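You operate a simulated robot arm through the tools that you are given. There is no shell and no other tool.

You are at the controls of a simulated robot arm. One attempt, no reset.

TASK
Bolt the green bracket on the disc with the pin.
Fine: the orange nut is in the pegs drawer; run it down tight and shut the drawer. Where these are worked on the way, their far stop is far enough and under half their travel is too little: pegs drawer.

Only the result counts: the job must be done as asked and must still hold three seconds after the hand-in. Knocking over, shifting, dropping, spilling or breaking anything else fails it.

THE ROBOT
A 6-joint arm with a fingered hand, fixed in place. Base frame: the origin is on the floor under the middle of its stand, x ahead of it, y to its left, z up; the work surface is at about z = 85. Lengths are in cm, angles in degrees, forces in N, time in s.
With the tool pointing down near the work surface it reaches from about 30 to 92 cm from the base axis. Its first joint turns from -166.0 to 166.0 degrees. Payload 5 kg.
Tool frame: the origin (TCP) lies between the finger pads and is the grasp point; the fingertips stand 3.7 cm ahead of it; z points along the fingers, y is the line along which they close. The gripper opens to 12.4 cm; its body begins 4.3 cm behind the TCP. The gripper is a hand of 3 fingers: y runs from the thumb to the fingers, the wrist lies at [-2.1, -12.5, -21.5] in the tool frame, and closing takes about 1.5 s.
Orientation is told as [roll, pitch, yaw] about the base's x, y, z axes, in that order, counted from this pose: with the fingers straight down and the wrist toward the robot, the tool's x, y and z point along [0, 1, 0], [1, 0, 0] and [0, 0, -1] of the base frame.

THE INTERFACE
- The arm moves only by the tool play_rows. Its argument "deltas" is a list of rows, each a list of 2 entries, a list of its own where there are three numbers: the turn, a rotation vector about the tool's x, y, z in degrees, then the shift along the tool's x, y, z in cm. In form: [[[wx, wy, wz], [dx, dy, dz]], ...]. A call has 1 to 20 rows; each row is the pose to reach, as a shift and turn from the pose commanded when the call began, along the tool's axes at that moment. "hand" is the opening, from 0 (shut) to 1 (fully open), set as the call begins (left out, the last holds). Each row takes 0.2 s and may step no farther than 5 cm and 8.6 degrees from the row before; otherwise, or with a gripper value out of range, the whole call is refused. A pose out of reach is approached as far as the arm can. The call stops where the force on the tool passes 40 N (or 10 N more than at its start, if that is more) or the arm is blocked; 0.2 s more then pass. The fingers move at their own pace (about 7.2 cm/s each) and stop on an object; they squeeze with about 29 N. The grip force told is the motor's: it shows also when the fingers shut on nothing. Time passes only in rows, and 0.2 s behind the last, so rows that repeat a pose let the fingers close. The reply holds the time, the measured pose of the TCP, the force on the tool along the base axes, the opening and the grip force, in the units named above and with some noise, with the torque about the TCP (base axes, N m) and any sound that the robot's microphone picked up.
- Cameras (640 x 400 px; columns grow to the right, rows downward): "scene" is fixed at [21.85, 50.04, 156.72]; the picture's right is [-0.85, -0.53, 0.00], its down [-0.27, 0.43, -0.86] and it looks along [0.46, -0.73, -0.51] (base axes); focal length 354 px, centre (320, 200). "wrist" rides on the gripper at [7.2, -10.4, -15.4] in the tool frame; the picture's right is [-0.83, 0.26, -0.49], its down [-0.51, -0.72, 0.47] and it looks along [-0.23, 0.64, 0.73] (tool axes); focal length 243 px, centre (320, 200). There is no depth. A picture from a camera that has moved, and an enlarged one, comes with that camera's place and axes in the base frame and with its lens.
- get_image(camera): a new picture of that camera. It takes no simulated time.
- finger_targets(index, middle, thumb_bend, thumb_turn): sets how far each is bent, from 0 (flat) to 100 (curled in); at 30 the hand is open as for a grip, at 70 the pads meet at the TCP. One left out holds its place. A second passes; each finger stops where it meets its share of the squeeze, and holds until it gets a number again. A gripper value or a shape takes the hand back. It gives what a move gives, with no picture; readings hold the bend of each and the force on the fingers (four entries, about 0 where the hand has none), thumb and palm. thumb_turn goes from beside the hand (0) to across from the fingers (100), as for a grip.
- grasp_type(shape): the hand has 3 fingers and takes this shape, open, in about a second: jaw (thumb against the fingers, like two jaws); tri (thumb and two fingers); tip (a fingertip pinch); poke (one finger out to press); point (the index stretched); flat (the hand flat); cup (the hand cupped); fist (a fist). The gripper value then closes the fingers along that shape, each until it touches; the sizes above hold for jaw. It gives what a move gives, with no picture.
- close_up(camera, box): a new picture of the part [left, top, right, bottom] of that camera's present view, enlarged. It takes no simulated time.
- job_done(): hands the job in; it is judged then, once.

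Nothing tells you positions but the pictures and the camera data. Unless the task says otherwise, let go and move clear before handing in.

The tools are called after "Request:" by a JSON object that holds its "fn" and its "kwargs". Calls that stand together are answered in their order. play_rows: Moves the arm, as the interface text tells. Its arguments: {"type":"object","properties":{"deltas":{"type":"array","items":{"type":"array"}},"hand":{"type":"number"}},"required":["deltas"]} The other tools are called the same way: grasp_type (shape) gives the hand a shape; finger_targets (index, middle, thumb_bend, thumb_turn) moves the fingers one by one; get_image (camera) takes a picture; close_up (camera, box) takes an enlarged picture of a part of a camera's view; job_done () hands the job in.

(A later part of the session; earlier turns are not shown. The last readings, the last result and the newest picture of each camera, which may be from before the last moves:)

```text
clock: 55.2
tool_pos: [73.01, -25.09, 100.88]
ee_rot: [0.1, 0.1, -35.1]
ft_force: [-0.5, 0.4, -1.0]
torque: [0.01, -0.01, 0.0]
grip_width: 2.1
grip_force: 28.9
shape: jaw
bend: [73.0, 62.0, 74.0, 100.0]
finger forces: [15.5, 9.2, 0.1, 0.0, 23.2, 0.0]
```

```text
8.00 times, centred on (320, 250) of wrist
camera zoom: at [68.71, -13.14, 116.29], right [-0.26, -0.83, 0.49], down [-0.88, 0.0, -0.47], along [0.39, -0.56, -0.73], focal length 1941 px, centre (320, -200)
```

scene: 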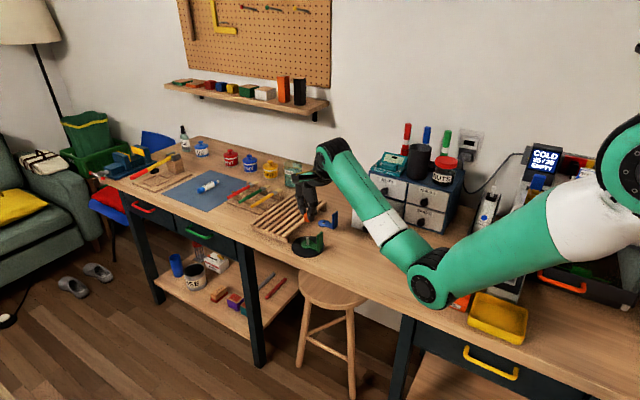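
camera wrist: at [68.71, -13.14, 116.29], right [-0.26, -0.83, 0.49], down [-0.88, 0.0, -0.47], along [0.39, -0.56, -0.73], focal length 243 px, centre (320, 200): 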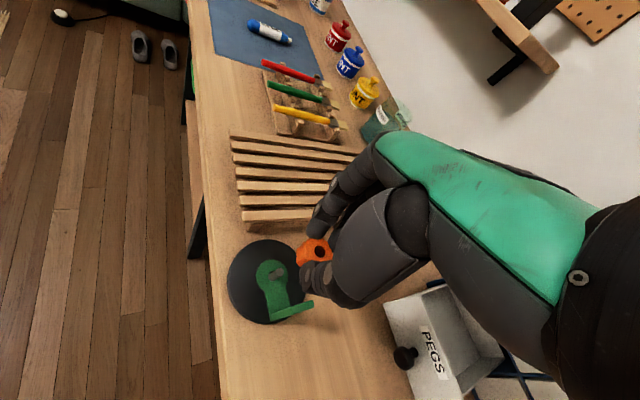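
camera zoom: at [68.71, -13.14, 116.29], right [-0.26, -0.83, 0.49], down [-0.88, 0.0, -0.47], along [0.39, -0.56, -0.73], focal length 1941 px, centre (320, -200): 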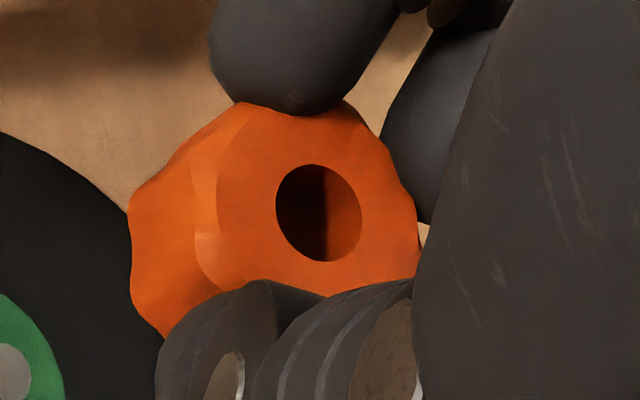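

The wrist view puts the nut axis about (-0.26, +0.38) from the TCP and the pin about (0.32, 0.63). I'll correct by the difference, and turn 80° about the nut axis at this safe height to check reach and get a clear scene view of nut and pin.

Request:
{"fn": "play_rows", "kwargs": {"deltas": [[[0, 0, 0], [0.3, 0.12, 0]], [[0, 0, 8], [0.63, 0.29, 0]], [[0, 0, 16], [0.675, 0.337, 0]], [[0, 0, 24], [0.71, 0.39, 0]], [[0, 0, 32], [0.742, 0.446, 0]], [[0, 0, 40], [0.76, 0.51, 0]], [[0, 0, 48], [0.776, 0.569, 0]], [[0, 0, 56], [0.778, 0.634, 0]], [[0, 0, 64], [0.776, 0.698, 0]], [[0, 0, 72], [0.76, 0.76, 0]], [[0, 0, 80], [0.74, 0.82, 0]], [[0, 0, 80], [0.74, 0.82, 0]]]}}

Request:
{"fn": "get_image", "kwargs": {"camera": "scene"}}

Request:
{"fn": "close_up", "kwargs": {"camera": "scene", "box": [295, 212, 335, 246]}}

Request:
{"fn": "get_image", "kwargs": {"camera": "wrist"}}

```text
clock: 57.8
tool_pos: [74.04, -24.7, 100.89]
ee_rot: [0.0, 0.0, -115.1]
ft_force: [-0.8, 0.2, -0.7]
torque: [0.0, -0.02, 0.01]
grip_width: 2.12
grip_force: 28.7
shape: jaw
bend: [73.0, 62.0, 74.0, 100.0]
finger forces: [15.6, 9.4, 0.0, 0.0, 22.6, 0.1]
```

```text
taken
```

scene: 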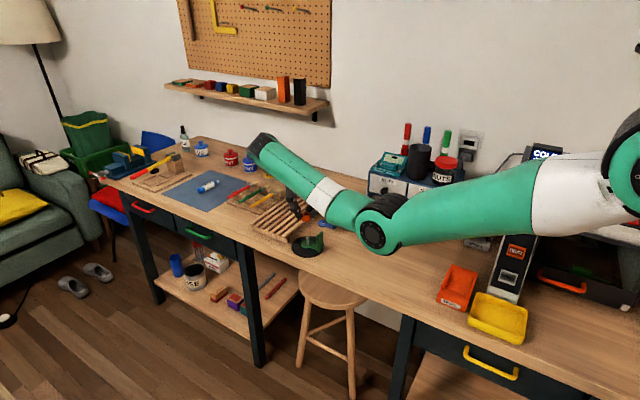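

```text
11.76 times, centred on (315, 229) of scene
camera zoom: at [21.85, 50.04, 156.72], right [-0.85, -0.53, 0.0], down [-0.27, 0.43, -0.86], along [0.46, -0.73, -0.51], focal length 4166 px, centre (379, -141)
```

zoom: 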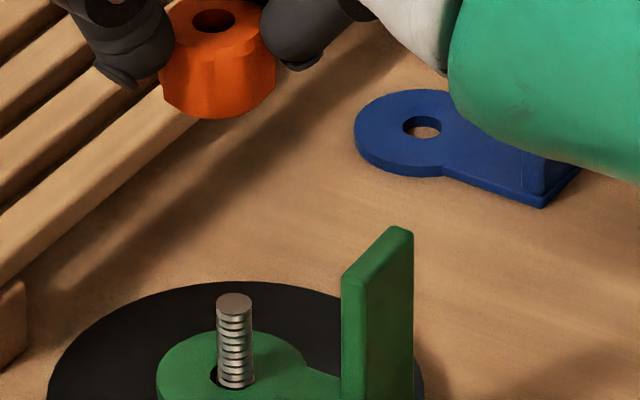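

```text
taken
camera wrist: at [85.07, -18.37, 116.42], right [-0.86, 0.12, 0.49], down [-0.15, 0.87, -0.47], along [-0.48, -0.48, -0.73], focal length 243 px, centre (320, 200)
```

wrist: 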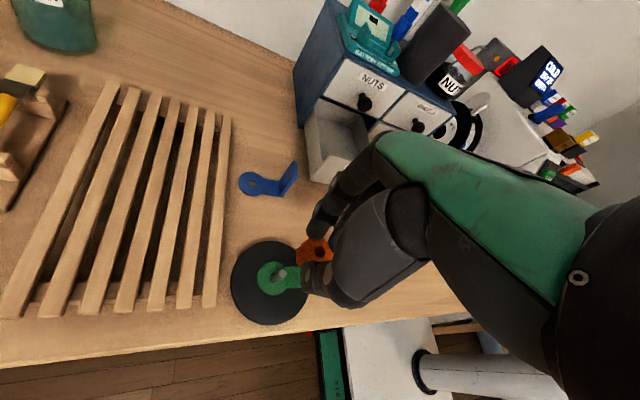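

Request:
{"fn": "close_up", "kwargs": {"camera": "wrist", "box": [220, 220, 350, 330]}}

Request:
{"fn": "close_up", "kwargs": {"camera": "scene", "box": [300, 205, 330, 231]}}

Request:
{"fn": "close_up", "kwargs": {"camera": "scene", "box": [300, 225, 330, 251]}}

```text
3.64 times, centred on (285, 275) of wrist
camera zoom: at [85.07, -18.37, 116.42], right [-0.86, 0.12, 0.49], down [-0.15, 0.87, -0.47], along [-0.48, -0.48, -0.73], focal length 882 px, centre (447, -73)
```

zoom: 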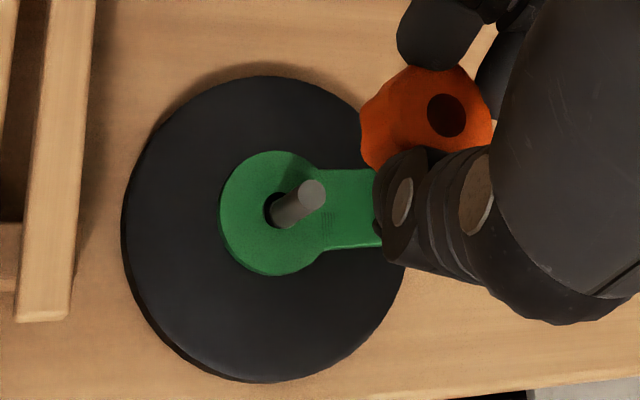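

```text
15.38 times, centred on (315, 218) of scene
camera zoom: at [21.85, 50.04, 156.72], right [-0.85, -0.53, 0.0], down [-0.27, 0.43, -0.86], along [0.46, -0.73, -0.51], focal length 5448 px, centre (397, -77)
```

zoom: 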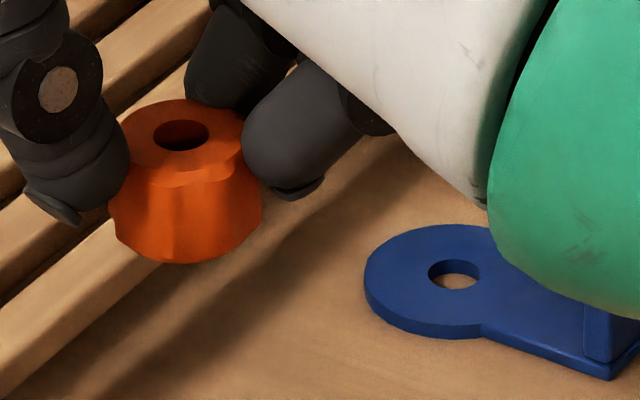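

```text
15.38 times, centred on (315, 238) of scene
camera zoom: at [21.85, 50.04, 156.72], right [-0.85, -0.53, 0.0], down [-0.27, 0.43, -0.86], along [0.46, -0.73, -0.51], focal length 5448 px, centre (397, -385)
```

zoom: 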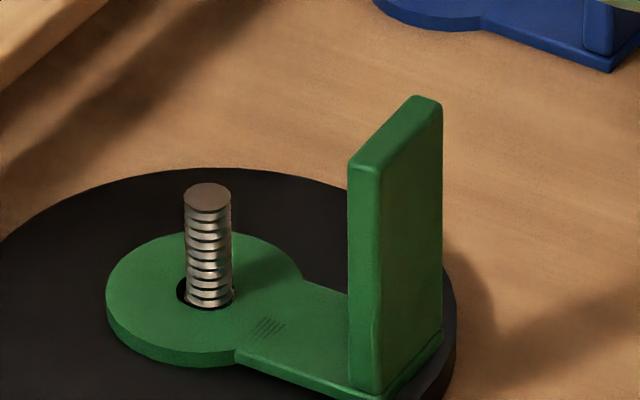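

Reach is fine at yaw -115. The scene view says the nut should shift about 0.35 cm right. I'll apply that and lower until the nut is about half a centimetre above the pin tip for a closer measurement.

Request:
{"fn": "play_rows", "kwargs": {"deltas": [[[0, 0, 0], [-0.19, 0.295, 1]], [[0, 0, 0], [-0.19, 0.295, 2.5]], [[0, 0, 0], [-0.19, 0.295, 4]], [[0, 0, 0], [-0.19, 0.295, 5.3]], [[0, 0, 0], [-0.19, 0.295, 6.0]], [[0, 0, 0], [-0.19, 0.295, 6.0]]]}}

Request:
{"fn": "close_up", "kwargs": {"camera": "scene", "box": [300, 222, 330, 248]}}

Request:
{"fn": "close_up", "kwargs": {"camera": "wrist", "box": [250, 210, 380, 320]}}

```text
clock: 59.2
tool_pos: [73.91, -24.95, 94.87]
ee_rot: [-0.1, 0.1, -115.0]
ft_force: [0.5, 0.0, 0.4]
torque: [0.01, 0.01, 0.01]
grip_width: 2.13
grip_force: 28.8
shape: jaw
bend: [73.0, 62.0, 74.0, 100.0]
finger forces: [15.5, 9.5, 0.0, 0.0, 22.7, 0.0]
```

```text
15.38 times, centred on (315, 235) of scene
camera zoom: at [21.85, 50.04, 156.72], right [-0.85, -0.53, 0.0], down [-0.27, 0.43, -0.86], along [0.46, -0.73, -0.51], focal length 5448 px, centre (397, -338)
```

zoom: 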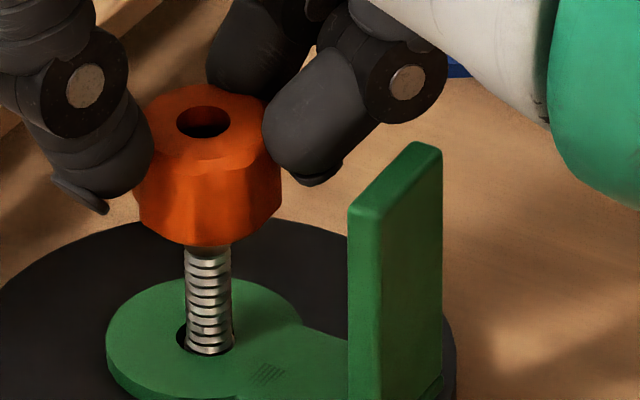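

```text
3.64 times, centred on (315, 265) of wrist
camera zoom: at [84.78, -18.55, 110.39], right [-0.86, 0.11, 0.49], down [-0.15, 0.87, -0.47], along [-0.48, -0.48, -0.73], focal length 882 px, centre (338, -36)
```

zoom: 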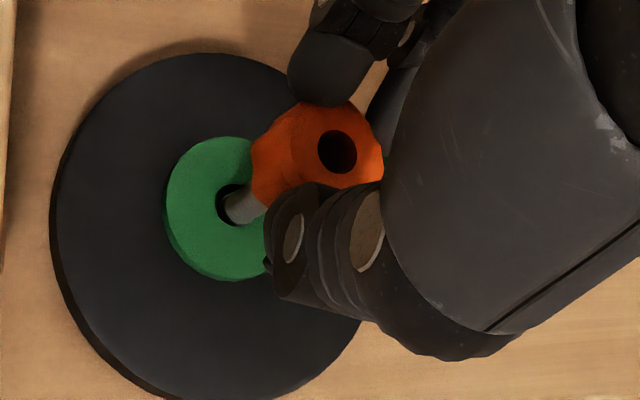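

The nut hole is now centred over the pin to about a millimetre. I'll turn back about the nut axis to yaw -40, which is the start of the tightening stroke, and check clearances.

Request:
{"fn": "play_rows", "kwargs": {"deltas": [[[0, 0, -8], [-0.055, -0.032, 0]], [[0, 0, -16], [-0.115, -0.057, 0]], [[0, 0, -24], [-0.177, -0.073, 0]], [[0, 0, -32], [-0.241, -0.08, 0]], [[0, 0, -40], [-0.305, -0.078, 0]], [[0, 0, -48], [-0.368, -0.067, 0]], [[0, 0, -56], [-0.43, -0.048, 0]], [[0, 0, -64], [-0.488, -0.02, 0]], [[0, 0, -72], [-0.541, 0.016, 0]], [[0, 0, -75], [-0.56, 0.032, 0]], [[0, 0, -75], [-0.56, 0.032, 0]]]}}

Request:
{"fn": "close_up", "kwargs": {"camera": "scene", "box": [300, 222, 330, 248]}}

Request:
{"fn": "close_up", "kwargs": {"camera": "wrist", "box": [250, 210, 380, 320]}}

```text
clock: 61.6
tool_pos: [73.25, -24.78, 94.92]
ee_rot: [0.0, 0.0, -39.9]
ft_force: [-1.0, 0.3, 0.9]
torque: [0.02, -0.01, -0.01]
grip_width: 2.12
grip_force: 28.7
shape: jaw
bend: [73.0, 62.0, 74.0, 100.0]
finger forces: [15.5, 9.4, 0.0, 0.0, 21.9, 0.1]
```

```text
15.38 times, centred on (315, 235) of scene
camera zoom: at [21.85, 50.04, 156.72], right [-0.85, -0.53, 0.0], down [-0.27, 0.43, -0.86], along [0.46, -0.73, -0.51], focal length 5448 px, centre (397, -338)
```

zoom: 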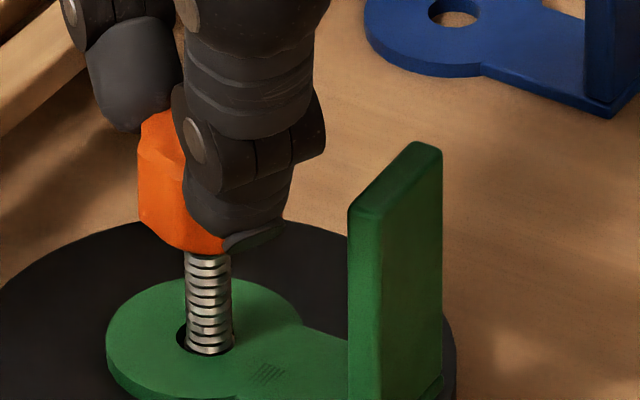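

```text
3.64 times, centred on (315, 265) of wrist
camera zoom: at [69.94, -12.46, 110.37], right [-0.33, -0.8, 0.49], down [-0.88, 0.07, -0.47], along [0.34, -0.59, -0.73], focal length 882 px, centre (338, -36)
```

zoom: 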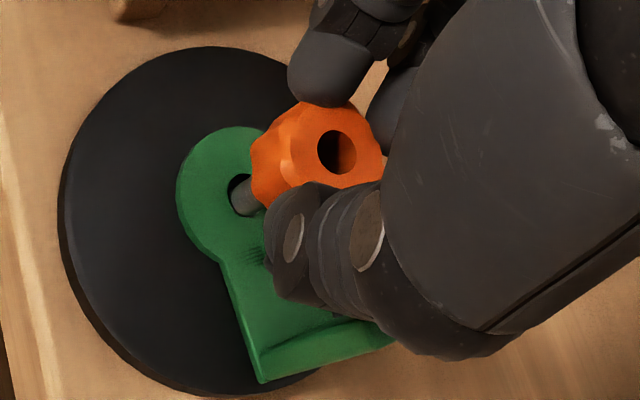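

Request:
{"fn": "close_up", "kwargs": {"camera": "wrist", "box": [270, 235, 340, 290]}}

```text
7.27 times, centred on (305, 262) of wrist
camera zoom: at [69.94, -12.46, 110.37], right [-0.33, -0.8, 0.49], down [-0.88, 0.07, -0.47], along [0.34, -0.59, -0.73], focal length 1764 px, centre (429, -254)
```

zoom: 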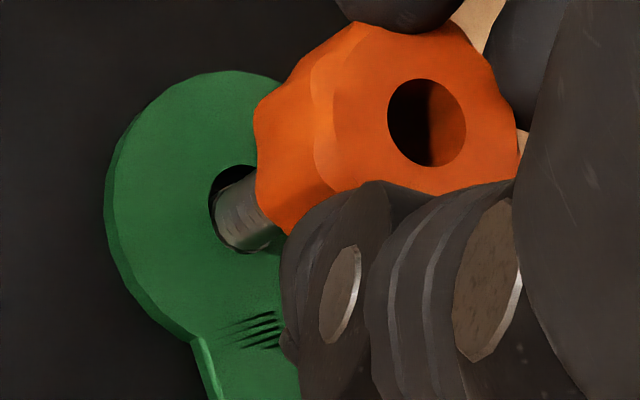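

Scene and wrist views agree to about 1–2 mm, and the scene lateral reading is the more trustworthy. I'll lower gently until the nut meets the pin tip.

Request:
{"fn": "play_rows", "kwargs": {"deltas": [[[0, 0, 0], [0, 0, 0.3]], [[0, 0, 0], [0, 0, 0.6]], [[0, 0, 0], [0, 0, 0.8]], [[0, 0, 0], [0, 0, 0.95]], [[0, 0, 0], [0, 0, 0.95]]]}}

Request:
{"fn": "close_up", "kwargs": {"camera": "scene", "box": [300, 222, 330, 248]}}

```text
clock: 62.8
tool_pos: [73.26, -24.68, 93.97]
ee_rot: [0.0, 0.1, -40.0]
ft_force: [-0.7, 0.2, -0.1]
torque: [-0.01, -0.02, -0.01]
grip_width: 2.12
grip_force: 28.6
shape: jaw
bend: [73.0, 62.0, 74.0, 100.0]
finger forces: [15.5, 9.4, 0.1, 0.0, 22.0, 0.0]
```

```text
15.38 times, centred on (315, 235) of scene
camera zoom: at [21.85, 50.04, 156.72], right [-0.85, -0.53, 0.0], down [-0.27, 0.43, -0.86], along [0.46, -0.73, -0.51], focal length 5448 px, centre (397, -338)
```

zoom: 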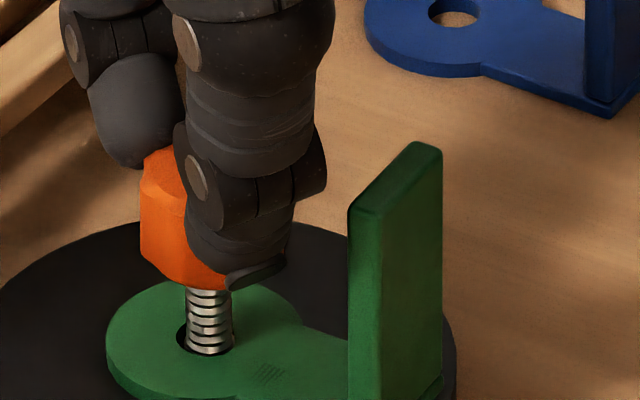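

Request:
{"fn": "play_rows", "kwargs": {"deltas": [[[0, 0, 0], [0, 0, 0.1]], [[0, 0, 0], [0, 0, 0.2]], [[0, 0, 0], [0, 0, 0.3]], [[0, 0, 0], [0, 0, 0.3]]]}}

```text
clock: 63.8
tool_pos: [73.32, -24.79, 93.77]
ee_rot: [-0.1, 0.0, -39.9]
ft_force: [-0.4, 0.8, 0.0]
torque: [0.03, 0.02, 0.0]
grip_width: 2.08
grip_force: 29.0
shape: jaw
bend: [73.0, 62.0, 74.0, 100.0]
finger forces: [15.5, 9.3, 0.1, 0.0, 22.1, 0.0]
```

Request:
{"fn": "play_rows", "kwargs": {"deltas": [[[0, 0, 0], [0, 0, 0.1]], [[0, 0, 0], [0, 0, 0.2]], [[0, 0, 0], [0, 0, 0.3]], [[0, 0, 0], [0, 0, 0.3]]]}}

Request:
{"fn": "close_up", "kwargs": {"camera": "scene", "box": [300, 222, 330, 248]}}

Request:
{"fn": "close_up", "kwargs": {"camera": "wrist", "box": [270, 235, 340, 290]}}

```text
clock: 64.8
tool_pos: [73.25, -24.78, 93.42]
ee_rot: [0.0, 0.0, -40.0]
ft_force: [0.0, 0.5, -0.5]
torque: [-0.01, -0.02, 0.01]
grip_width: 2.11
grip_force: 29.3
shape: jaw
bend: [73.0, 62.0, 74.0, 100.0]
finger forces: [15.5, 9.5, 0.0, 0.0, 21.9, 0.1]
```

```text
15.38 times, centred on (315, 235) of scene
camera zoom: at [21.85, 50.04, 156.72], right [-0.85, -0.53, 0.0], down [-0.27, 0.43, -0.86], along [0.46, -0.73, -0.51], focal length 5448 px, centre (397, -338)
```

zoom: 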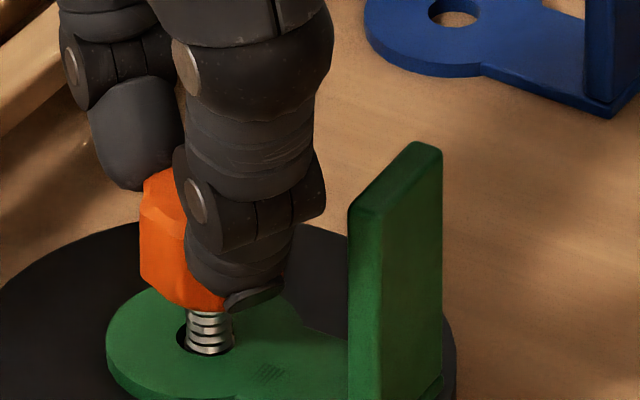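

```text
7.27 times, centred on (305, 262) of wrist
camera zoom: at [70.0, -12.53, 108.83], right [-0.33, -0.8, 0.49], down [-0.88, 0.08, -0.47], along [0.34, -0.59, -0.73], focal length 1764 px, centre (429, -254)
```

zoom: 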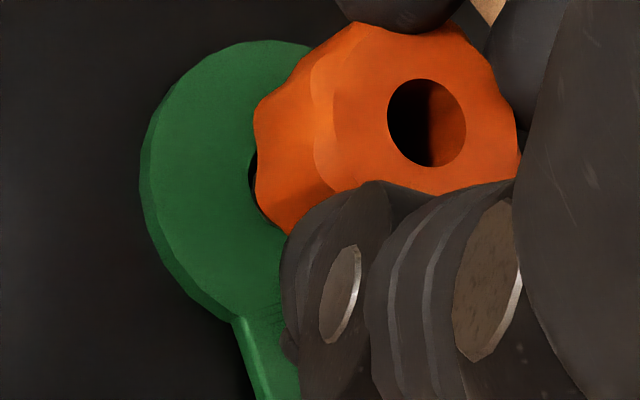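

No contact force, so the nut has gone over the pin tip. I'll keep lowering in small steps.

Request:
{"fn": "play_rows", "kwargs": {"deltas": [[[0, 0, 0], [0, 0, 0.1]], [[0, 0, 0], [0, 0, 0.2]], [[0, 0, 0], [0, 0, 0.3]], [[0, 0, 0], [0, 0, 0.4]], [[0, 0, 0], [0, 0, 0.4]]]}}

Request:
{"fn": "close_up", "kwargs": {"camera": "scene", "box": [300, 222, 330, 248]}}

```text
clock: 66.0
tool_pos: [73.37, -24.73, 92.96]
ee_rot: [0.0, 0.0, -40.0]
ft_force: [-0.2, -1.4, -0.3]
torque: [0.02, -0.03, 0.05]
grip_width: 2.12
grip_force: 28.8
shape: jaw
bend: [73.0, 62.0, 74.0, 100.0]
finger forces: [15.7, 9.4, 0.1, 0.1, 21.8, 0.0]
```

```text
15.38 times, centred on (315, 235) of scene
camera zoom: at [21.85, 50.04, 156.72], right [-0.85, -0.53, 0.0], down [-0.27, 0.43, -0.86], along [0.46, -0.73, -0.51], focal length 5448 px, centre (397, -338)
```

zoom: 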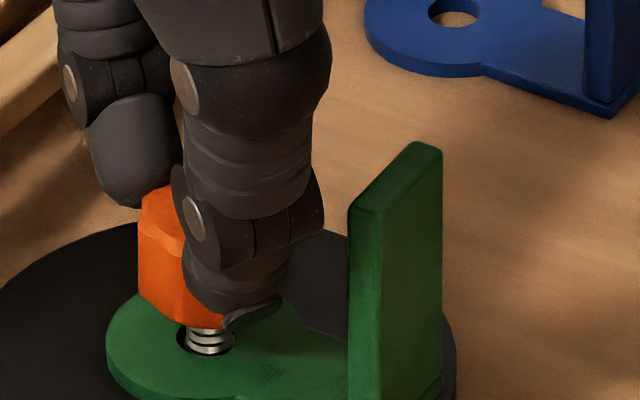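

Request:
{"fn": "play_rows", "kwargs": {"deltas": [[[0, 0, 0], [0, 0, 0.1]], [[0, 0, 0], [0, 0, 0.2]], [[0, 0, 0], [0, 0, 0.3]], [[0, 0, 0], [0, 0, 0.4]], [[0, 0, 0], [0, 0, 0.4]]]}}

Request:
{"fn": "close_up", "kwargs": {"camera": "scene", "box": [300, 222, 330, 248]}}

Request:
{"fn": "close_up", "kwargs": {"camera": "wrist", "box": [270, 235, 340, 290]}}

```text
clock: 67.2
tool_pos: [73.46, -24.71, 92.5]
ee_rot: [0.1, 0.0, -40.0]
ft_force: [0.2, 0.5, -0.5]
torque: [0.01, 0.0, 0.0]
grip_width: 2.14
grip_force: 29.2
shape: jaw
bend: [73.0, 62.0, 74.0, 100.0]
finger forces: [15.6, 9.4, 0.0, 0.0, 21.9, 0.0]
```

```text
15.38 times, centred on (315, 235) of scene
camera zoom: at [21.85, 50.04, 156.72], right [-0.85, -0.53, 0.0], down [-0.27, 0.43, -0.86], along [0.46, -0.73, -0.51], focal length 5448 px, centre (397, -338)
```

zoom: 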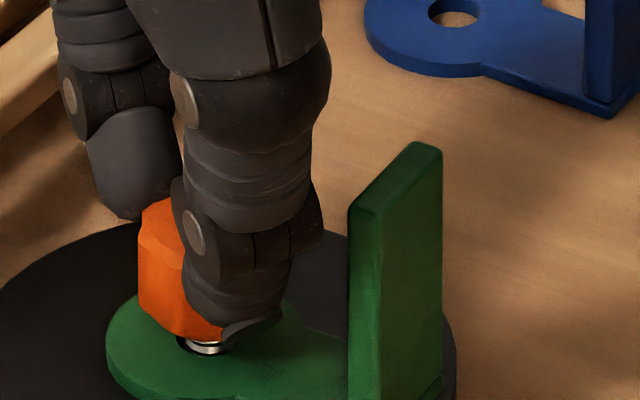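

```text
7.27 times, centred on (305, 262) of wrist
camera zoom: at [70.07, -12.54, 108.04], right [-0.33, -0.8, 0.49], down [-0.88, 0.08, -0.47], along [0.34, -0.59, -0.73], focal length 1764 px, centre (429, -254)
```

zoom: 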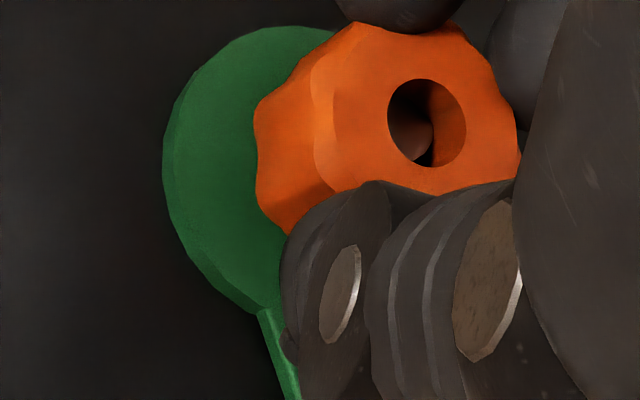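

The pin is visible inside the nut's hole, so the nut is sliding down it. I'll continue lowering until it contacts something.

Request:
{"fn": "play_rows", "kwargs": {"deltas": [[[0, 0, 0], [0, 0, 0.15]], [[0, 0, 0], [0, 0, 0.3]], [[0, 0, 0], [0, 0, 0.45]], [[0, 0, 0], [0, 0, 0.6]], [[0, 0, 0], [0, 0, 0.6]]]}}

Request:
{"fn": "close_up", "kwargs": {"camera": "scene", "box": [300, 222, 330, 248]}}

```text
clock: 68.4
tool_pos: [73.42, -24.9, 91.97]
ee_rot: [0.0, -0.1, -40.1]
ft_force: [8.0, -3.1, -1.5]
torque: [-0.06, -0.19, 0.0]
grip_width: 2.11
grip_force: 29.0
shape: jaw
bend: [73.0, 61.0, 75.0, 100.0]
finger forces: [19.9, 12.0, 0.0, 0.1, 21.0, 0.0]
```

```text
15.38 times, centred on (315, 235) of scene
camera zoom: at [21.85, 50.04, 156.72], right [-0.85, -0.53, 0.0], down [-0.27, 0.43, -0.86], along [0.46, -0.73, -0.51], focal length 5448 px, centre (397, -338)
```

zoom: 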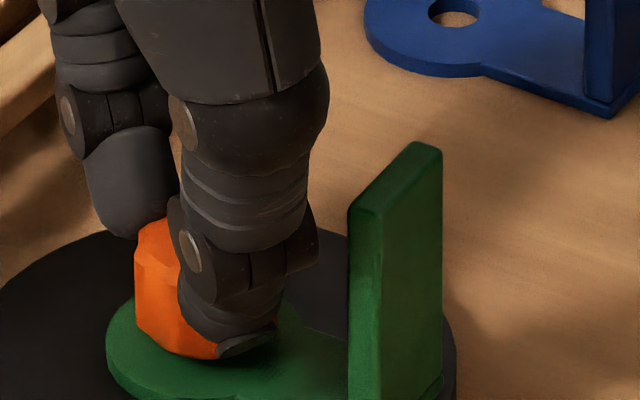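

A sideways force appeared as the nut reached the lower thread, so the nut is being centred by the pin. I'll nudge the hand toward that force to relieve it.

Request:
{"fn": "play_rows", "kwargs": {"deltas": [[[0, 0, 0], [0.02, 0.07, 0]], [[0, 0, 0], [0.04, 0.13, 0]], [[0, 0, 0], [0.04, 0.13, 0]]]}}

Request:
{"fn": "close_up", "kwargs": {"camera": "wrist", "box": [270, 235, 340, 290]}}

```text
clock: 69.2
tool_pos: [73.5, -24.76, 92.03]
ee_rot: [0.1, 0.0, -40.0]
ft_force: [4.6, -2.8, 0.0]
torque: [-0.07, -0.07, 0.02]
grip_width: 2.09
grip_force: 29.4
shape: jaw
bend: [73.0, 61.0, 75.0, 100.0]
finger forces: [17.8, 11.8, 0.0, 0.0, 21.6, 0.0]
```

```text
7.27 times, centred on (305, 262) of wrist
camera zoom: at [70.16, -12.58, 107.44], right [-0.33, -0.8, 0.49], down [-0.88, 0.08, -0.47], along [0.34, -0.59, -0.73], focal length 1764 px, centre (429, -254)
```

zoom: 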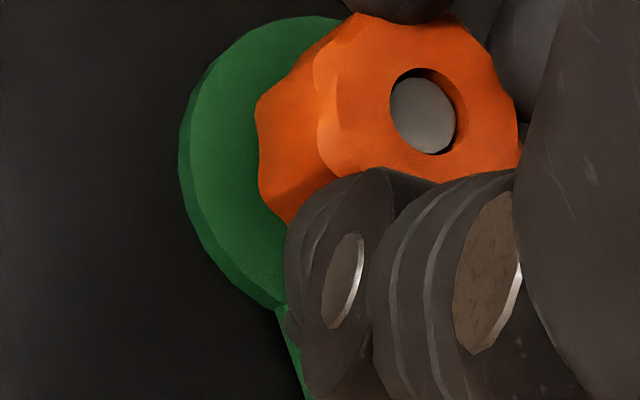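

Request:
{"fn": "play_rows", "kwargs": {"deltas": [[[0, 0, 0], [0.02, 0.06, 0.1]], [[0, 0, 0], [0.03, 0.09, 0.2]], [[0, 0, 0], [0.03, 0.09, 0.3]], [[0, 0, 0], [0.03, 0.09, 0.3]]]}}

Request:
{"fn": "close_up", "kwargs": {"camera": "scene", "box": [300, 222, 330, 248]}}

Request:
{"fn": "close_up", "kwargs": {"camera": "wrist", "box": [270, 235, 340, 290]}}

```text
clock: 70.2
tool_pos: [73.63, -24.87, 91.85]
ee_rot: [0.0, 0.0, -39.9]
ft_force: [-4.0, 0.7, 9.0]
torque: [0.07, 0.18, 0.01]
grip_width: 2.13
grip_force: 29.1
shape: jaw
bend: [73.0, 62.0, 75.0, 100.0]
finger forces: [15.9, 11.5, 0.1, 0.0, 28.5, 0.0]
```

```text
15.38 times, centred on (315, 235) of scene
camera zoom: at [21.85, 50.04, 156.72], right [-0.85, -0.53, 0.0], down [-0.27, 0.43, -0.86], along [0.46, -0.73, -0.51], focal length 5448 px, centre (397, -338)
```

zoom: 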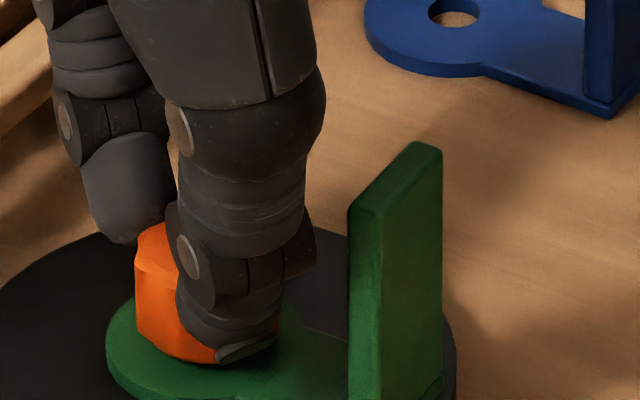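

```text
7.27 times, centred on (305, 262) of wrist
camera zoom: at [70.21, -12.59, 107.25], right [-0.33, -0.8, 0.49], down [-0.88, 0.08, -0.47], along [0.34, -0.59, -0.73], focal length 1764 px, centre (429, -254)
```

zoom: 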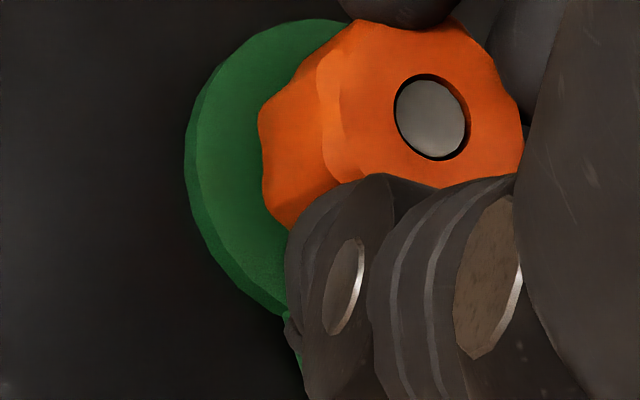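

The pin is now centred in the nut and flush with its top, with axial resistance of about 9 N: the thread is engaged. I'll start turning clockwise about the pin axis and check the response halfway.

Request:
{"fn": "play_rows", "kwargs": {"deltas": [[[0, 0, 7.5], [0.05, 0.039, 0.0]], [[0, 0, 15], [0.094, 0.084, 0.01]], [[0, 0, 22.5], [0.133, 0.134, 0.02]], [[0, 0, 30], [0.164, 0.189, 0.03]], [[0, 0, 37.5], [0.188, 0.247, 0.03]], [[0, 0, 37.5], [0.188, 0.247, 0.03]]]}}

Request:
{"fn": "close_up", "kwargs": {"camera": "wrist", "box": [270, 235, 340, 290]}}

Request:
{"fn": "close_up", "kwargs": {"camera": "scene", "box": [300, 222, 330, 248]}}

```text
clock: 71.6
tool_pos: [73.97, -24.83, 91.73]
ee_rot: [0.2, 0.0, -77.6]
ft_force: [0.0, -0.1, 14.0]
torque: [0.05, 0.08, -0.02]
grip_width: 2.13
grip_force: 29.2
shape: jaw
bend: [73.0, 61.0, 75.0, 100.0]
finger forces: [17.4, 13.7, 0.1, 0.0, 27.9, 0.0]
```

```text
7.27 times, centred on (305, 262) of wrist
camera zoom: at [78.65, -13.1, 107.18], right [-0.76, -0.43, 0.49], down [-0.65, 0.6, -0.47], along [-0.09, -0.68, -0.73], focal length 1764 px, centre (429, -254)
```

zoom: 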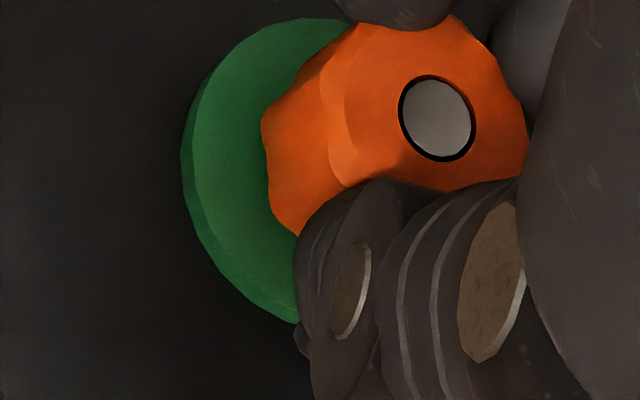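

```text
15.38 times, centred on (315, 235) of scene
camera zoom: at [21.85, 50.04, 156.72], right [-0.85, -0.53, 0.0], down [-0.27, 0.43, -0.86], along [0.46, -0.73, -0.51], focal length 5448 px, centre (397, -338)
```

zoom: 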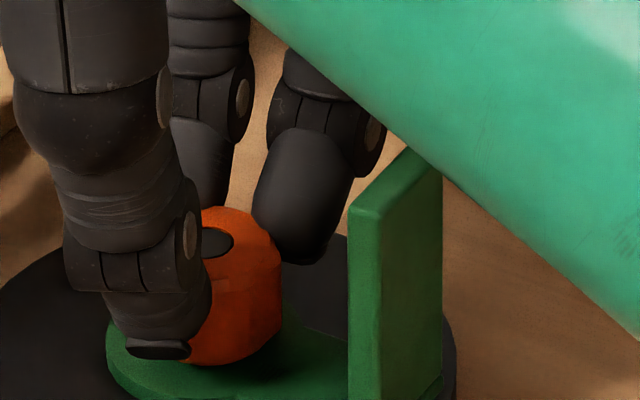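

The nut turns with the hand and the axial position advanced slightly. I'll finish this stroke to about yaw -111.

Request:
{"fn": "play_rows", "kwargs": {"deltas": [[[0, 0, 8], [0.054, 0.046, 0.0]], [[0, 0, 16], [0.101, 0.099, 0.01]], [[0, 0, 24], [0.141, 0.158, 0.02]], [[0, 0, 32], [0.172, 0.221, 0.03]], [[0, 0, 34], [0.178, 0.238, 0.03]], [[0, 0, 34], [0.178, 0.238, 0.03]]]}}

Request:
{"fn": "close_up", "kwargs": {"camera": "scene", "box": [300, 222, 330, 248]}}

Request:
{"fn": "close_up", "kwargs": {"camera": "wrist", "box": [270, 235, 340, 290]}}

```text
clock: 73.0
tool_pos: [74.15, -24.98, 91.76]
ee_rot: [0.0, 0.1, -111.6]
ft_force: [-2.1, 0.1, 12.7]
torque: [0.12, 0.11, -0.01]
grip_width: 2.14
grip_force: 28.6
shape: jaw
bend: [73.0, 61.0, 75.0, 100.0]
finger forces: [16.1, 14.0, 0.0, 0.0, 27.0, 0.1]
```

```text
15.38 times, centred on (315, 235) of scene
camera zoom: at [21.85, 50.04, 156.72], right [-0.85, -0.53, 0.0], down [-0.27, 0.43, -0.86], along [0.46, -0.73, -0.51], focal length 5448 px, centre (397, -338)
```

zoom: 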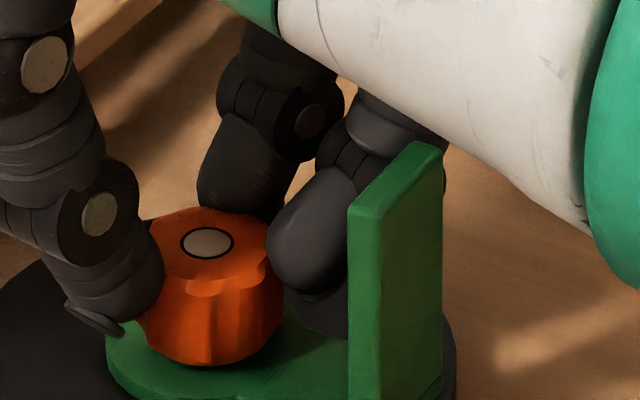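

```text
7.27 times, centred on (305, 262) of wrist
camera zoom: at [84.59, -17.99, 107.17], right [-0.87, 0.06, 0.49], down [-0.21, 0.86, -0.47], along [-0.45, -0.51, -0.73], focal length 1764 px, centre (429, -254)
```

zoom: 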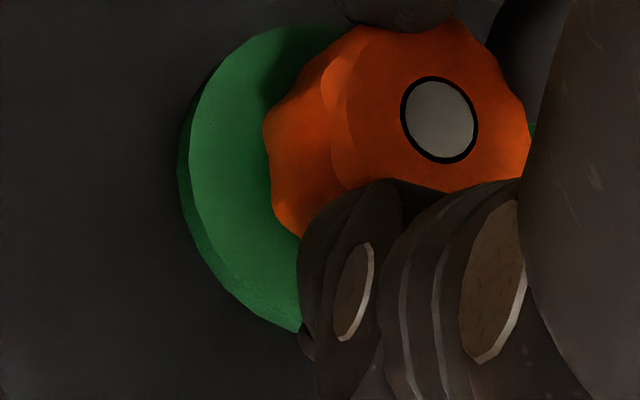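

The pin is flush with the nut's top, and the nut is about 0.5 cm above the bracket. I'll open the hand and rotate back for the next stroke.

Request:
{"fn": "play_rows", "kwargs": {"deltas": [[[0, 0, 0], [0, 0, -0.05]], [[0, 0, 0], [0, 0, -0.05]], [[0, 0, 0], [0, 0, -0.05]], [[0, 0, 0], [0, 0, -0.05]]], "hand": 0.42}}

Request:
{"fn": "close_up", "kwargs": {"camera": "scene", "box": [300, 222, 330, 248]}}

Request:
{"fn": "close_up", "kwargs": {"camera": "wrist", "box": [260, 200, 380, 300]}}

```text
clock: 74.0
tool_pos: [74.13, -25.0, 91.66]
ee_rot: [0.1, 0.0, -111.5]
ft_force: [-0.3, 0.5, 0.1]
torque: [0.0, 0.04, -0.01]
grip_width: 5.16
grip_force: 0.0
shape: jaw
bend: [74.0, 48.0, 72.0, 100.0]
finger forces: [0.0, 0.1, 0.1, 0.0, 0.1, 0.0]
```

```text
15.38 times, centred on (315, 235) of scene
camera zoom: at [21.85, 50.04, 156.72], right [-0.85, -0.53, 0.0], down [-0.27, 0.43, -0.86], along [0.46, -0.73, -0.51], focal length 5448 px, centre (397, -338)
```

zoom: 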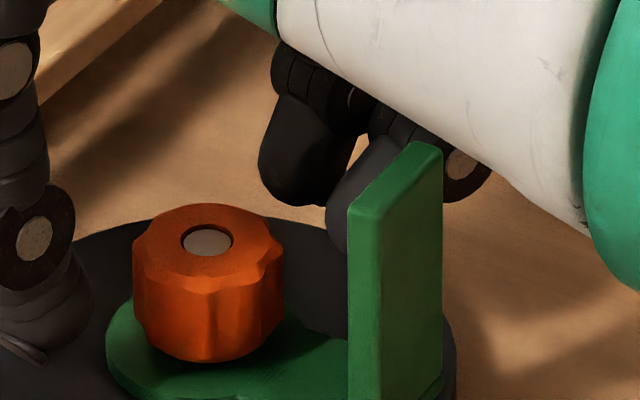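

```text
4.00 times, centred on (320, 250) of wrist
camera zoom: at [84.61, -17.98, 107.19], right [-0.87, 0.06, 0.49], down [-0.21, 0.86, -0.47], along [-0.45, -0.51, -0.73], focal length 970 px, centre (320, 0)
```

zoom: 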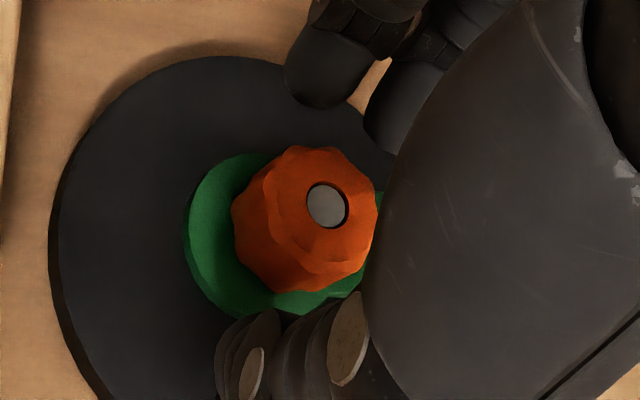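

The nut stays put on the thread. Now I'll rotate back with the hand open, re-centred on the pin axis.

Request:
{"fn": "play_rows", "kwargs": {"deltas": [[[0, 0, -8], [-0.052, -0.047, -0.1]], [[0, 0, -16], [-0.11, -0.086, -0.2]], [[0, 0, -24], [-0.173, -0.116, -0.2]], [[0, 0, -32], [-0.24, -0.138, -0.2]], [[0, 0, -40], [-0.309, -0.15, -0.2]], [[0, 0, -48], [-0.379, -0.152, -0.2]], [[0, 0, -56], [-0.449, -0.144, -0.2]], [[0, 0, -64], [-0.54, -0.1, -0.2]], [[0, 0, -71.5], [-0.651, -0.043, -0.2]], [[0, 0, -71.5], [-0.651, -0.043, -0.2]]]}}

Request:
{"fn": "close_up", "kwargs": {"camera": "wrist", "box": [260, 200, 380, 300]}}

Request:
{"fn": "close_up", "kwargs": {"camera": "scene", "box": [300, 222, 330, 248]}}

```text
clock: 76.2
tool_pos: [73.48, -24.66, 91.86]
ee_rot: [0.0, 0.0, -39.9]
ft_force: [-0.3, 0.3, -0.1]
torque: [0.0, 0.02, 0.02]
grip_width: 5.16
grip_force: 0.2
shape: jaw
bend: [74.0, 48.0, 72.0, 100.0]
finger forces: [0.0, 0.0, 0.1, 0.0, 0.0, 0.1]
```

```text
4.00 times, centred on (320, 250) of wrist
camera zoom: at [70.12, -12.52, 107.29], right [-0.33, -0.8, 0.49], down [-0.88, 0.07, -0.47], along [0.34, -0.59, -0.73], focal length 970 px, centre (320, 0)
```

zoom: 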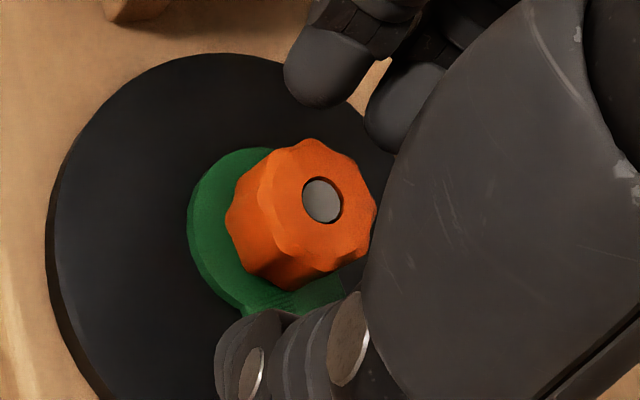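

```text
15.38 times, centred on (315, 235) of scene
camera zoom: at [21.85, 50.04, 156.72], right [-0.85, -0.53, 0.0], down [-0.27, 0.43, -0.86], along [0.46, -0.73, -0.51], focal length 5448 px, centre (397, -338)
```

zoom: 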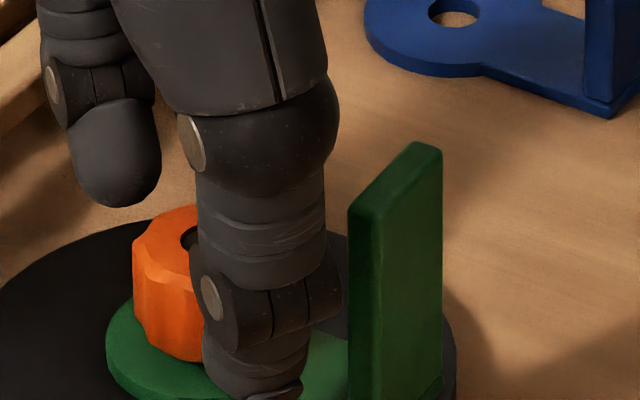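

Re-centred well. Next stroke: close, then turn 72° clockwise about the pin axis with a light downward bias.

Request:
{"fn": "play_rows", "kwargs": {"deltas": [[[0, 0, 0], [-0.02, 0.1, 0]], [[0, 0, 0], [-0.02, 0.1, 0]], [[0, 0, 0], [-0.02, 0.1, 0]], [[0, 0, 0], [-0.02, 0.1, 0]], [[0, 0, 0], [-0.02, 0.1, 0]], [[0, 0, 0], [-0.02, 0.1, 0.02]], [[0, 0, 8], [0.036, 0.143, 0.04]], [[0, 0, 16], [0.085, 0.193, 0.06]], [[0, 0, 24], [0.127, 0.25, 0.07]], [[0, 0, 32], [0.16, 0.312, 0.08]], [[0, 0, 40], [0.184, 0.378, 0.09]], [[0, 0, 48], [0.199, 0.447, 0.1]], [[0, 0, 56], [0.205, 0.517, 0.11]], [[0, 0, 64], [0.2, 0.588, 0.12]], [[0, 0, 72], [0.186, 0.657, 0.13]], [[0, 0, 72], [0.186, 0.657, 0.13]]], "hand": 0}}

Request:
{"fn": "close_up", "kwargs": {"camera": "scene", "box": [300, 222, 330, 248]}}

Request:
{"fn": "close_up", "kwargs": {"camera": "wrist", "box": [260, 200, 380, 300]}}

```text
clock: 79.6
tool_pos: [74.23, -25.04, 91.64]
ee_rot: [0.0, 0.1, -112.1]
ft_force: [-4.5, 2.9, 2.0]
torque: [0.09, 0.2, -0.03]
grip_width: 2.12
grip_force: 29.4
shape: jaw
bend: [73.0, 60.0, 74.0, 100.0]
finger forces: [14.5, 12.2, 0.0, 0.1, 25.8, 0.0]
```

```text
15.38 times, centred on (315, 235) of scene
camera zoom: at [21.85, 50.04, 156.72], right [-0.85, -0.53, 0.0], down [-0.27, 0.43, -0.86], along [0.46, -0.73, -0.51], focal length 5448 px, centre (397, -338)
```

zoom: 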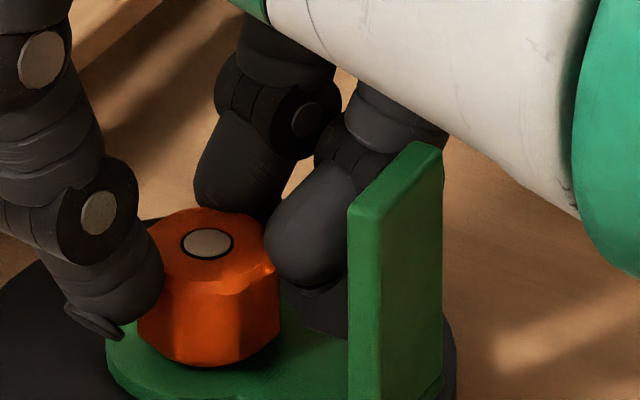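

```text
4.00 times, centred on (320, 250) of wrist
camera zoom: at [84.77, -18.09, 107.2], right [-0.87, 0.07, 0.49], down [-0.2, 0.86, -0.47], along [-0.46, -0.51, -0.73], focal length 970 px, centre (320, 0)
```

zoom: 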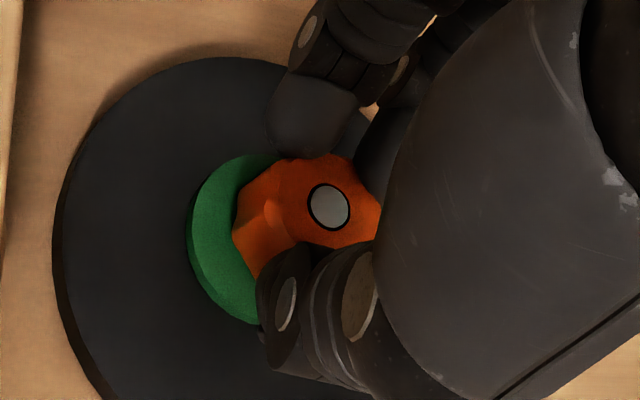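

Advancing slightly (about half a millimetre per stroke), with about 0.5 cm left. I'll open and return to about yaw -36 for a longer stroke.

Request:
{"fn": "play_rows", "kwargs": {"deltas": [[[0, 0, 0], [0, 0, 0]], [[0, 0, 0], [0, 0, -0.05]], [[0, 0, 0], [0, 0, -0.1]], [[0, 0, -8.4], [-0.064, -0.036, -0.1]], [[0, 0, -16.8], [-0.133, -0.063, -0.1]], [[0, 0, -25.2], [-0.205, -0.079, -0.1]], [[0, 0, -33.6], [-0.279, -0.085, -0.1]], [[0, 0, -42], [-0.353, -0.08, -0.1]], [[0, 0, -50.4], [-0.425, -0.063, -0.1]], [[0, 0, -58.8], [-0.494, -0.037, -0.1]], [[0, 0, -67.2], [-0.559, -0.001, -0.1]], [[0, 0, -75.6], [-0.617, 0.044, -0.1]], [[0, 0, -75.6], [-0.617, 0.044, -0.1]]], "hand": 0.4}}

Request:
{"fn": "close_up", "kwargs": {"camera": "wrist", "box": [260, 200, 380, 300]}}

Request:
{"fn": "close_up", "kwargs": {"camera": "scene", "box": [300, 222, 330, 248]}}

```text
clock: 82.4
tool_pos: [73.57, -24.72, 91.83]
ee_rot: [0.1, 0.0, -36.3]
ft_force: [-0.5, 0.5, -0.1]
torque: [0.03, -0.02, 0.01]
grip_width: 4.94
grip_force: 0.1
shape: jaw
bend: [74.0, 49.0, 72.0, 100.0]
finger forces: [0.0, 0.1, 0.0, 0.0, 0.0, 0.0]
```

```text
4.00 times, centred on (320, 250) of wrist
camera zoom: at [69.37, -12.8, 107.33], right [-0.28, -0.82, 0.49], down [-0.88, 0.02, -0.47], along [0.38, -0.57, -0.73], focal length 970 px, centre (320, 0)
```

zoom: 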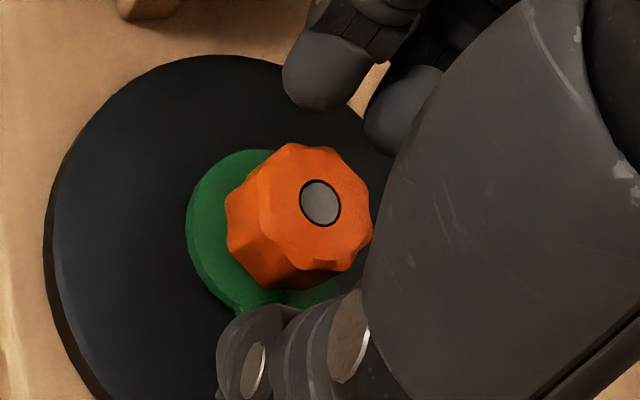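

```text
15.38 times, centred on (315, 235) of scene
camera zoom: at [21.85, 50.04, 156.72], right [-0.85, -0.53, 0.0], down [-0.27, 0.43, -0.86], along [0.46, -0.73, -0.51], focal length 5448 px, centre (397, -338)
```

zoom: 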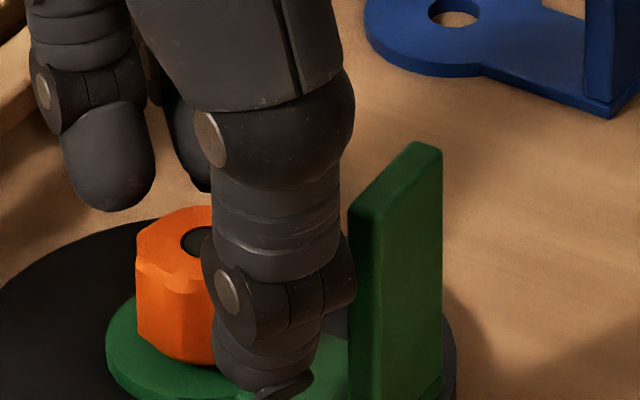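

Request:
{"fn": "play_rows", "kwargs": {"deltas": [[[0, 0, 0], [0, 0, 0]], [[0, 0, 0], [0, 0, 0]], [[0, 0, 0], [0, 0, 0]], [[0, 0, 0], [0, 0, 0]], [[0, 0, 0], [0, 0, 0.02]], [[0, 0, 8.4], [0.058, 0.045, 0.05]], [[0, 0, 16.8], [0.109, 0.099, 0.07]], [[0, 0, 25.2], [0.152, 0.159, 0.08]], [[0, 0, 33.6], [0.186, 0.225, 0.09]], [[0, 0, 42], [0.209, 0.295, 0.1]], [[0, 0, 50.4], [0.222, 0.368, 0.11]], [[0, 0, 58.8], [0.224, 0.442, 0.12]], [[0, 0, 67.2], [0.216, 0.515, 0.13]], [[0, 0, 75.6], [0.196, 0.587, 0.14]], [[0, 0, 84], [0.167, 0.655, 0.15]], [[0, 0, 84], [0.167, 0.655, 0.15]]], "hand": 0}}

Request:
{"fn": "close_up", "kwargs": {"camera": "scene", "box": [300, 222, 330, 248]}}

Request:
{"fn": "close_up", "kwargs": {"camera": "wrist", "box": [260, 200, 380, 300]}}

```text
clock: 85.8
tool_pos: [74.01, -25.08, 91.78]
ee_rot: [0.1, 0.0, -120.4]
ft_force: [-4.1, 9.1, 8.9]
torque: [0.35, 0.05, -0.05]
grip_width: 2.08
grip_force: 28.5
shape: jaw
bend: [73.0, 61.0, 74.0, 100.0]
finger forces: [14.9, 10.4, 0.0, 0.0, 29.8, 0.0]
```

```text
15.38 times, centred on (315, 235) of scene
camera zoom: at [21.85, 50.04, 156.72], right [-0.85, -0.53, 0.0], down [-0.27, 0.43, -0.86], along [0.46, -0.73, -0.51], focal length 5448 px, centre (397, -338)
```

zoom: 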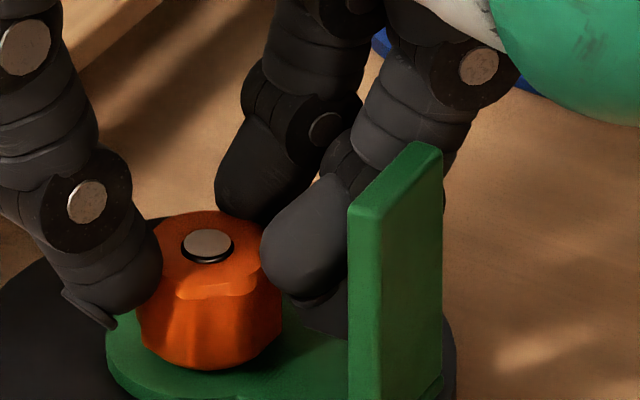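

```text
4.00 times, centred on (320, 250) of wrist
camera zoom: at [85.59, -19.75, 107.23], right [-0.85, 0.2, 0.49], down [-0.07, 0.88, -0.47], along [-0.52, -0.43, -0.73], focal length 970 px, centre (320, 0)
```

zoom: 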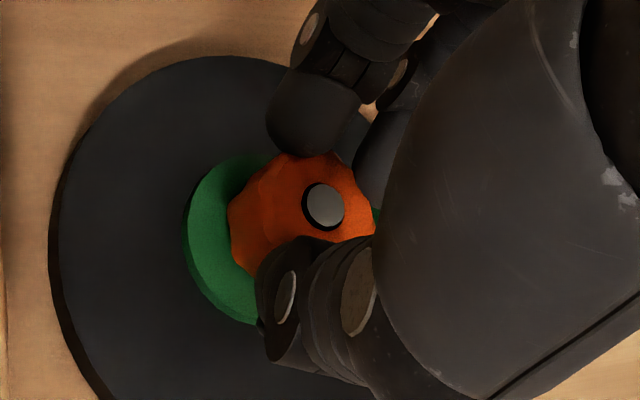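

The pin now protrudes above the nut, so the nut is moving down at about 0.8 mm per stroke. Repeating: open and return.

Request:
{"fn": "play_rows", "kwargs": {"deltas": [[[0, 0, 0], [0, 0, 0]], [[0, 0, 0], [0, 0, -0.03]], [[0, 0, 0], [0, 0, -0.08]], [[0, 0, -8.4], [-0.064, -0.036, -0.08]], [[0, 0, -16.8], [-0.133, -0.063, -0.08]], [[0, 0, -25.2], [-0.205, -0.079, -0.08]], [[0, 0, -33.6], [-0.279, -0.085, -0.08]], [[0, 0, -42], [-0.353, -0.08, -0.08]], [[0, 0, -50.4], [-0.425, -0.063, -0.08]], [[0, 0, -58.8], [-0.494, -0.037, -0.08]], [[0, 0, -67.2], [-0.559, -0.001, -0.08]], [[0, 0, -75.6], [-0.617, 0.044, -0.08]], [[0, 0, -84], [-0.668, 0.098, -0.08]], [[0, 0, -84], [-0.668, 0.098, -0.08]]], "hand": 0.4}}

Request:
{"fn": "close_up", "kwargs": {"camera": "wrist", "box": [260, 200, 380, 300]}}

```text
clock: 88.8
tool_pos: [73.55, -24.89, 91.76]
ee_rot: [0.0, 0.1, -36.3]
ft_force: [-0.1, -0.1, 0.0]
torque: [0.02, 0.0, 0.02]
grip_width: 4.94
grip_force: 0.1
shape: jaw
bend: [74.0, 49.0, 72.0, 100.0]
finger forces: [0.0, 0.0, 0.0, 0.1, 0.0, 0.0]
```

```text
4.00 times, centred on (320, 250) of wrist
camera zoom: at [69.41, -12.89, 107.25], right [-0.28, -0.82, 0.49], down [-0.88, 0.02, -0.47], along [0.38, -0.57, -0.73], focal length 970 px, centre (320, 0)
```

zoom: 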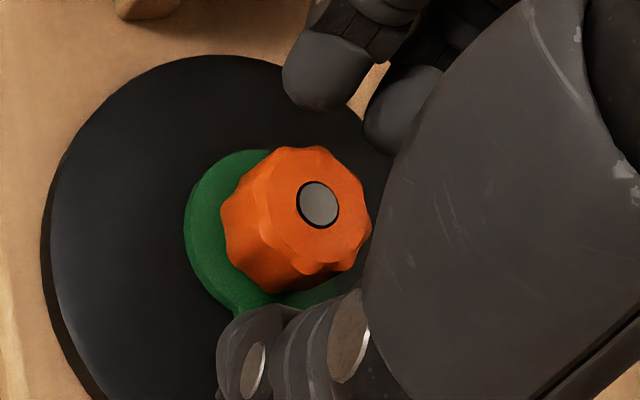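

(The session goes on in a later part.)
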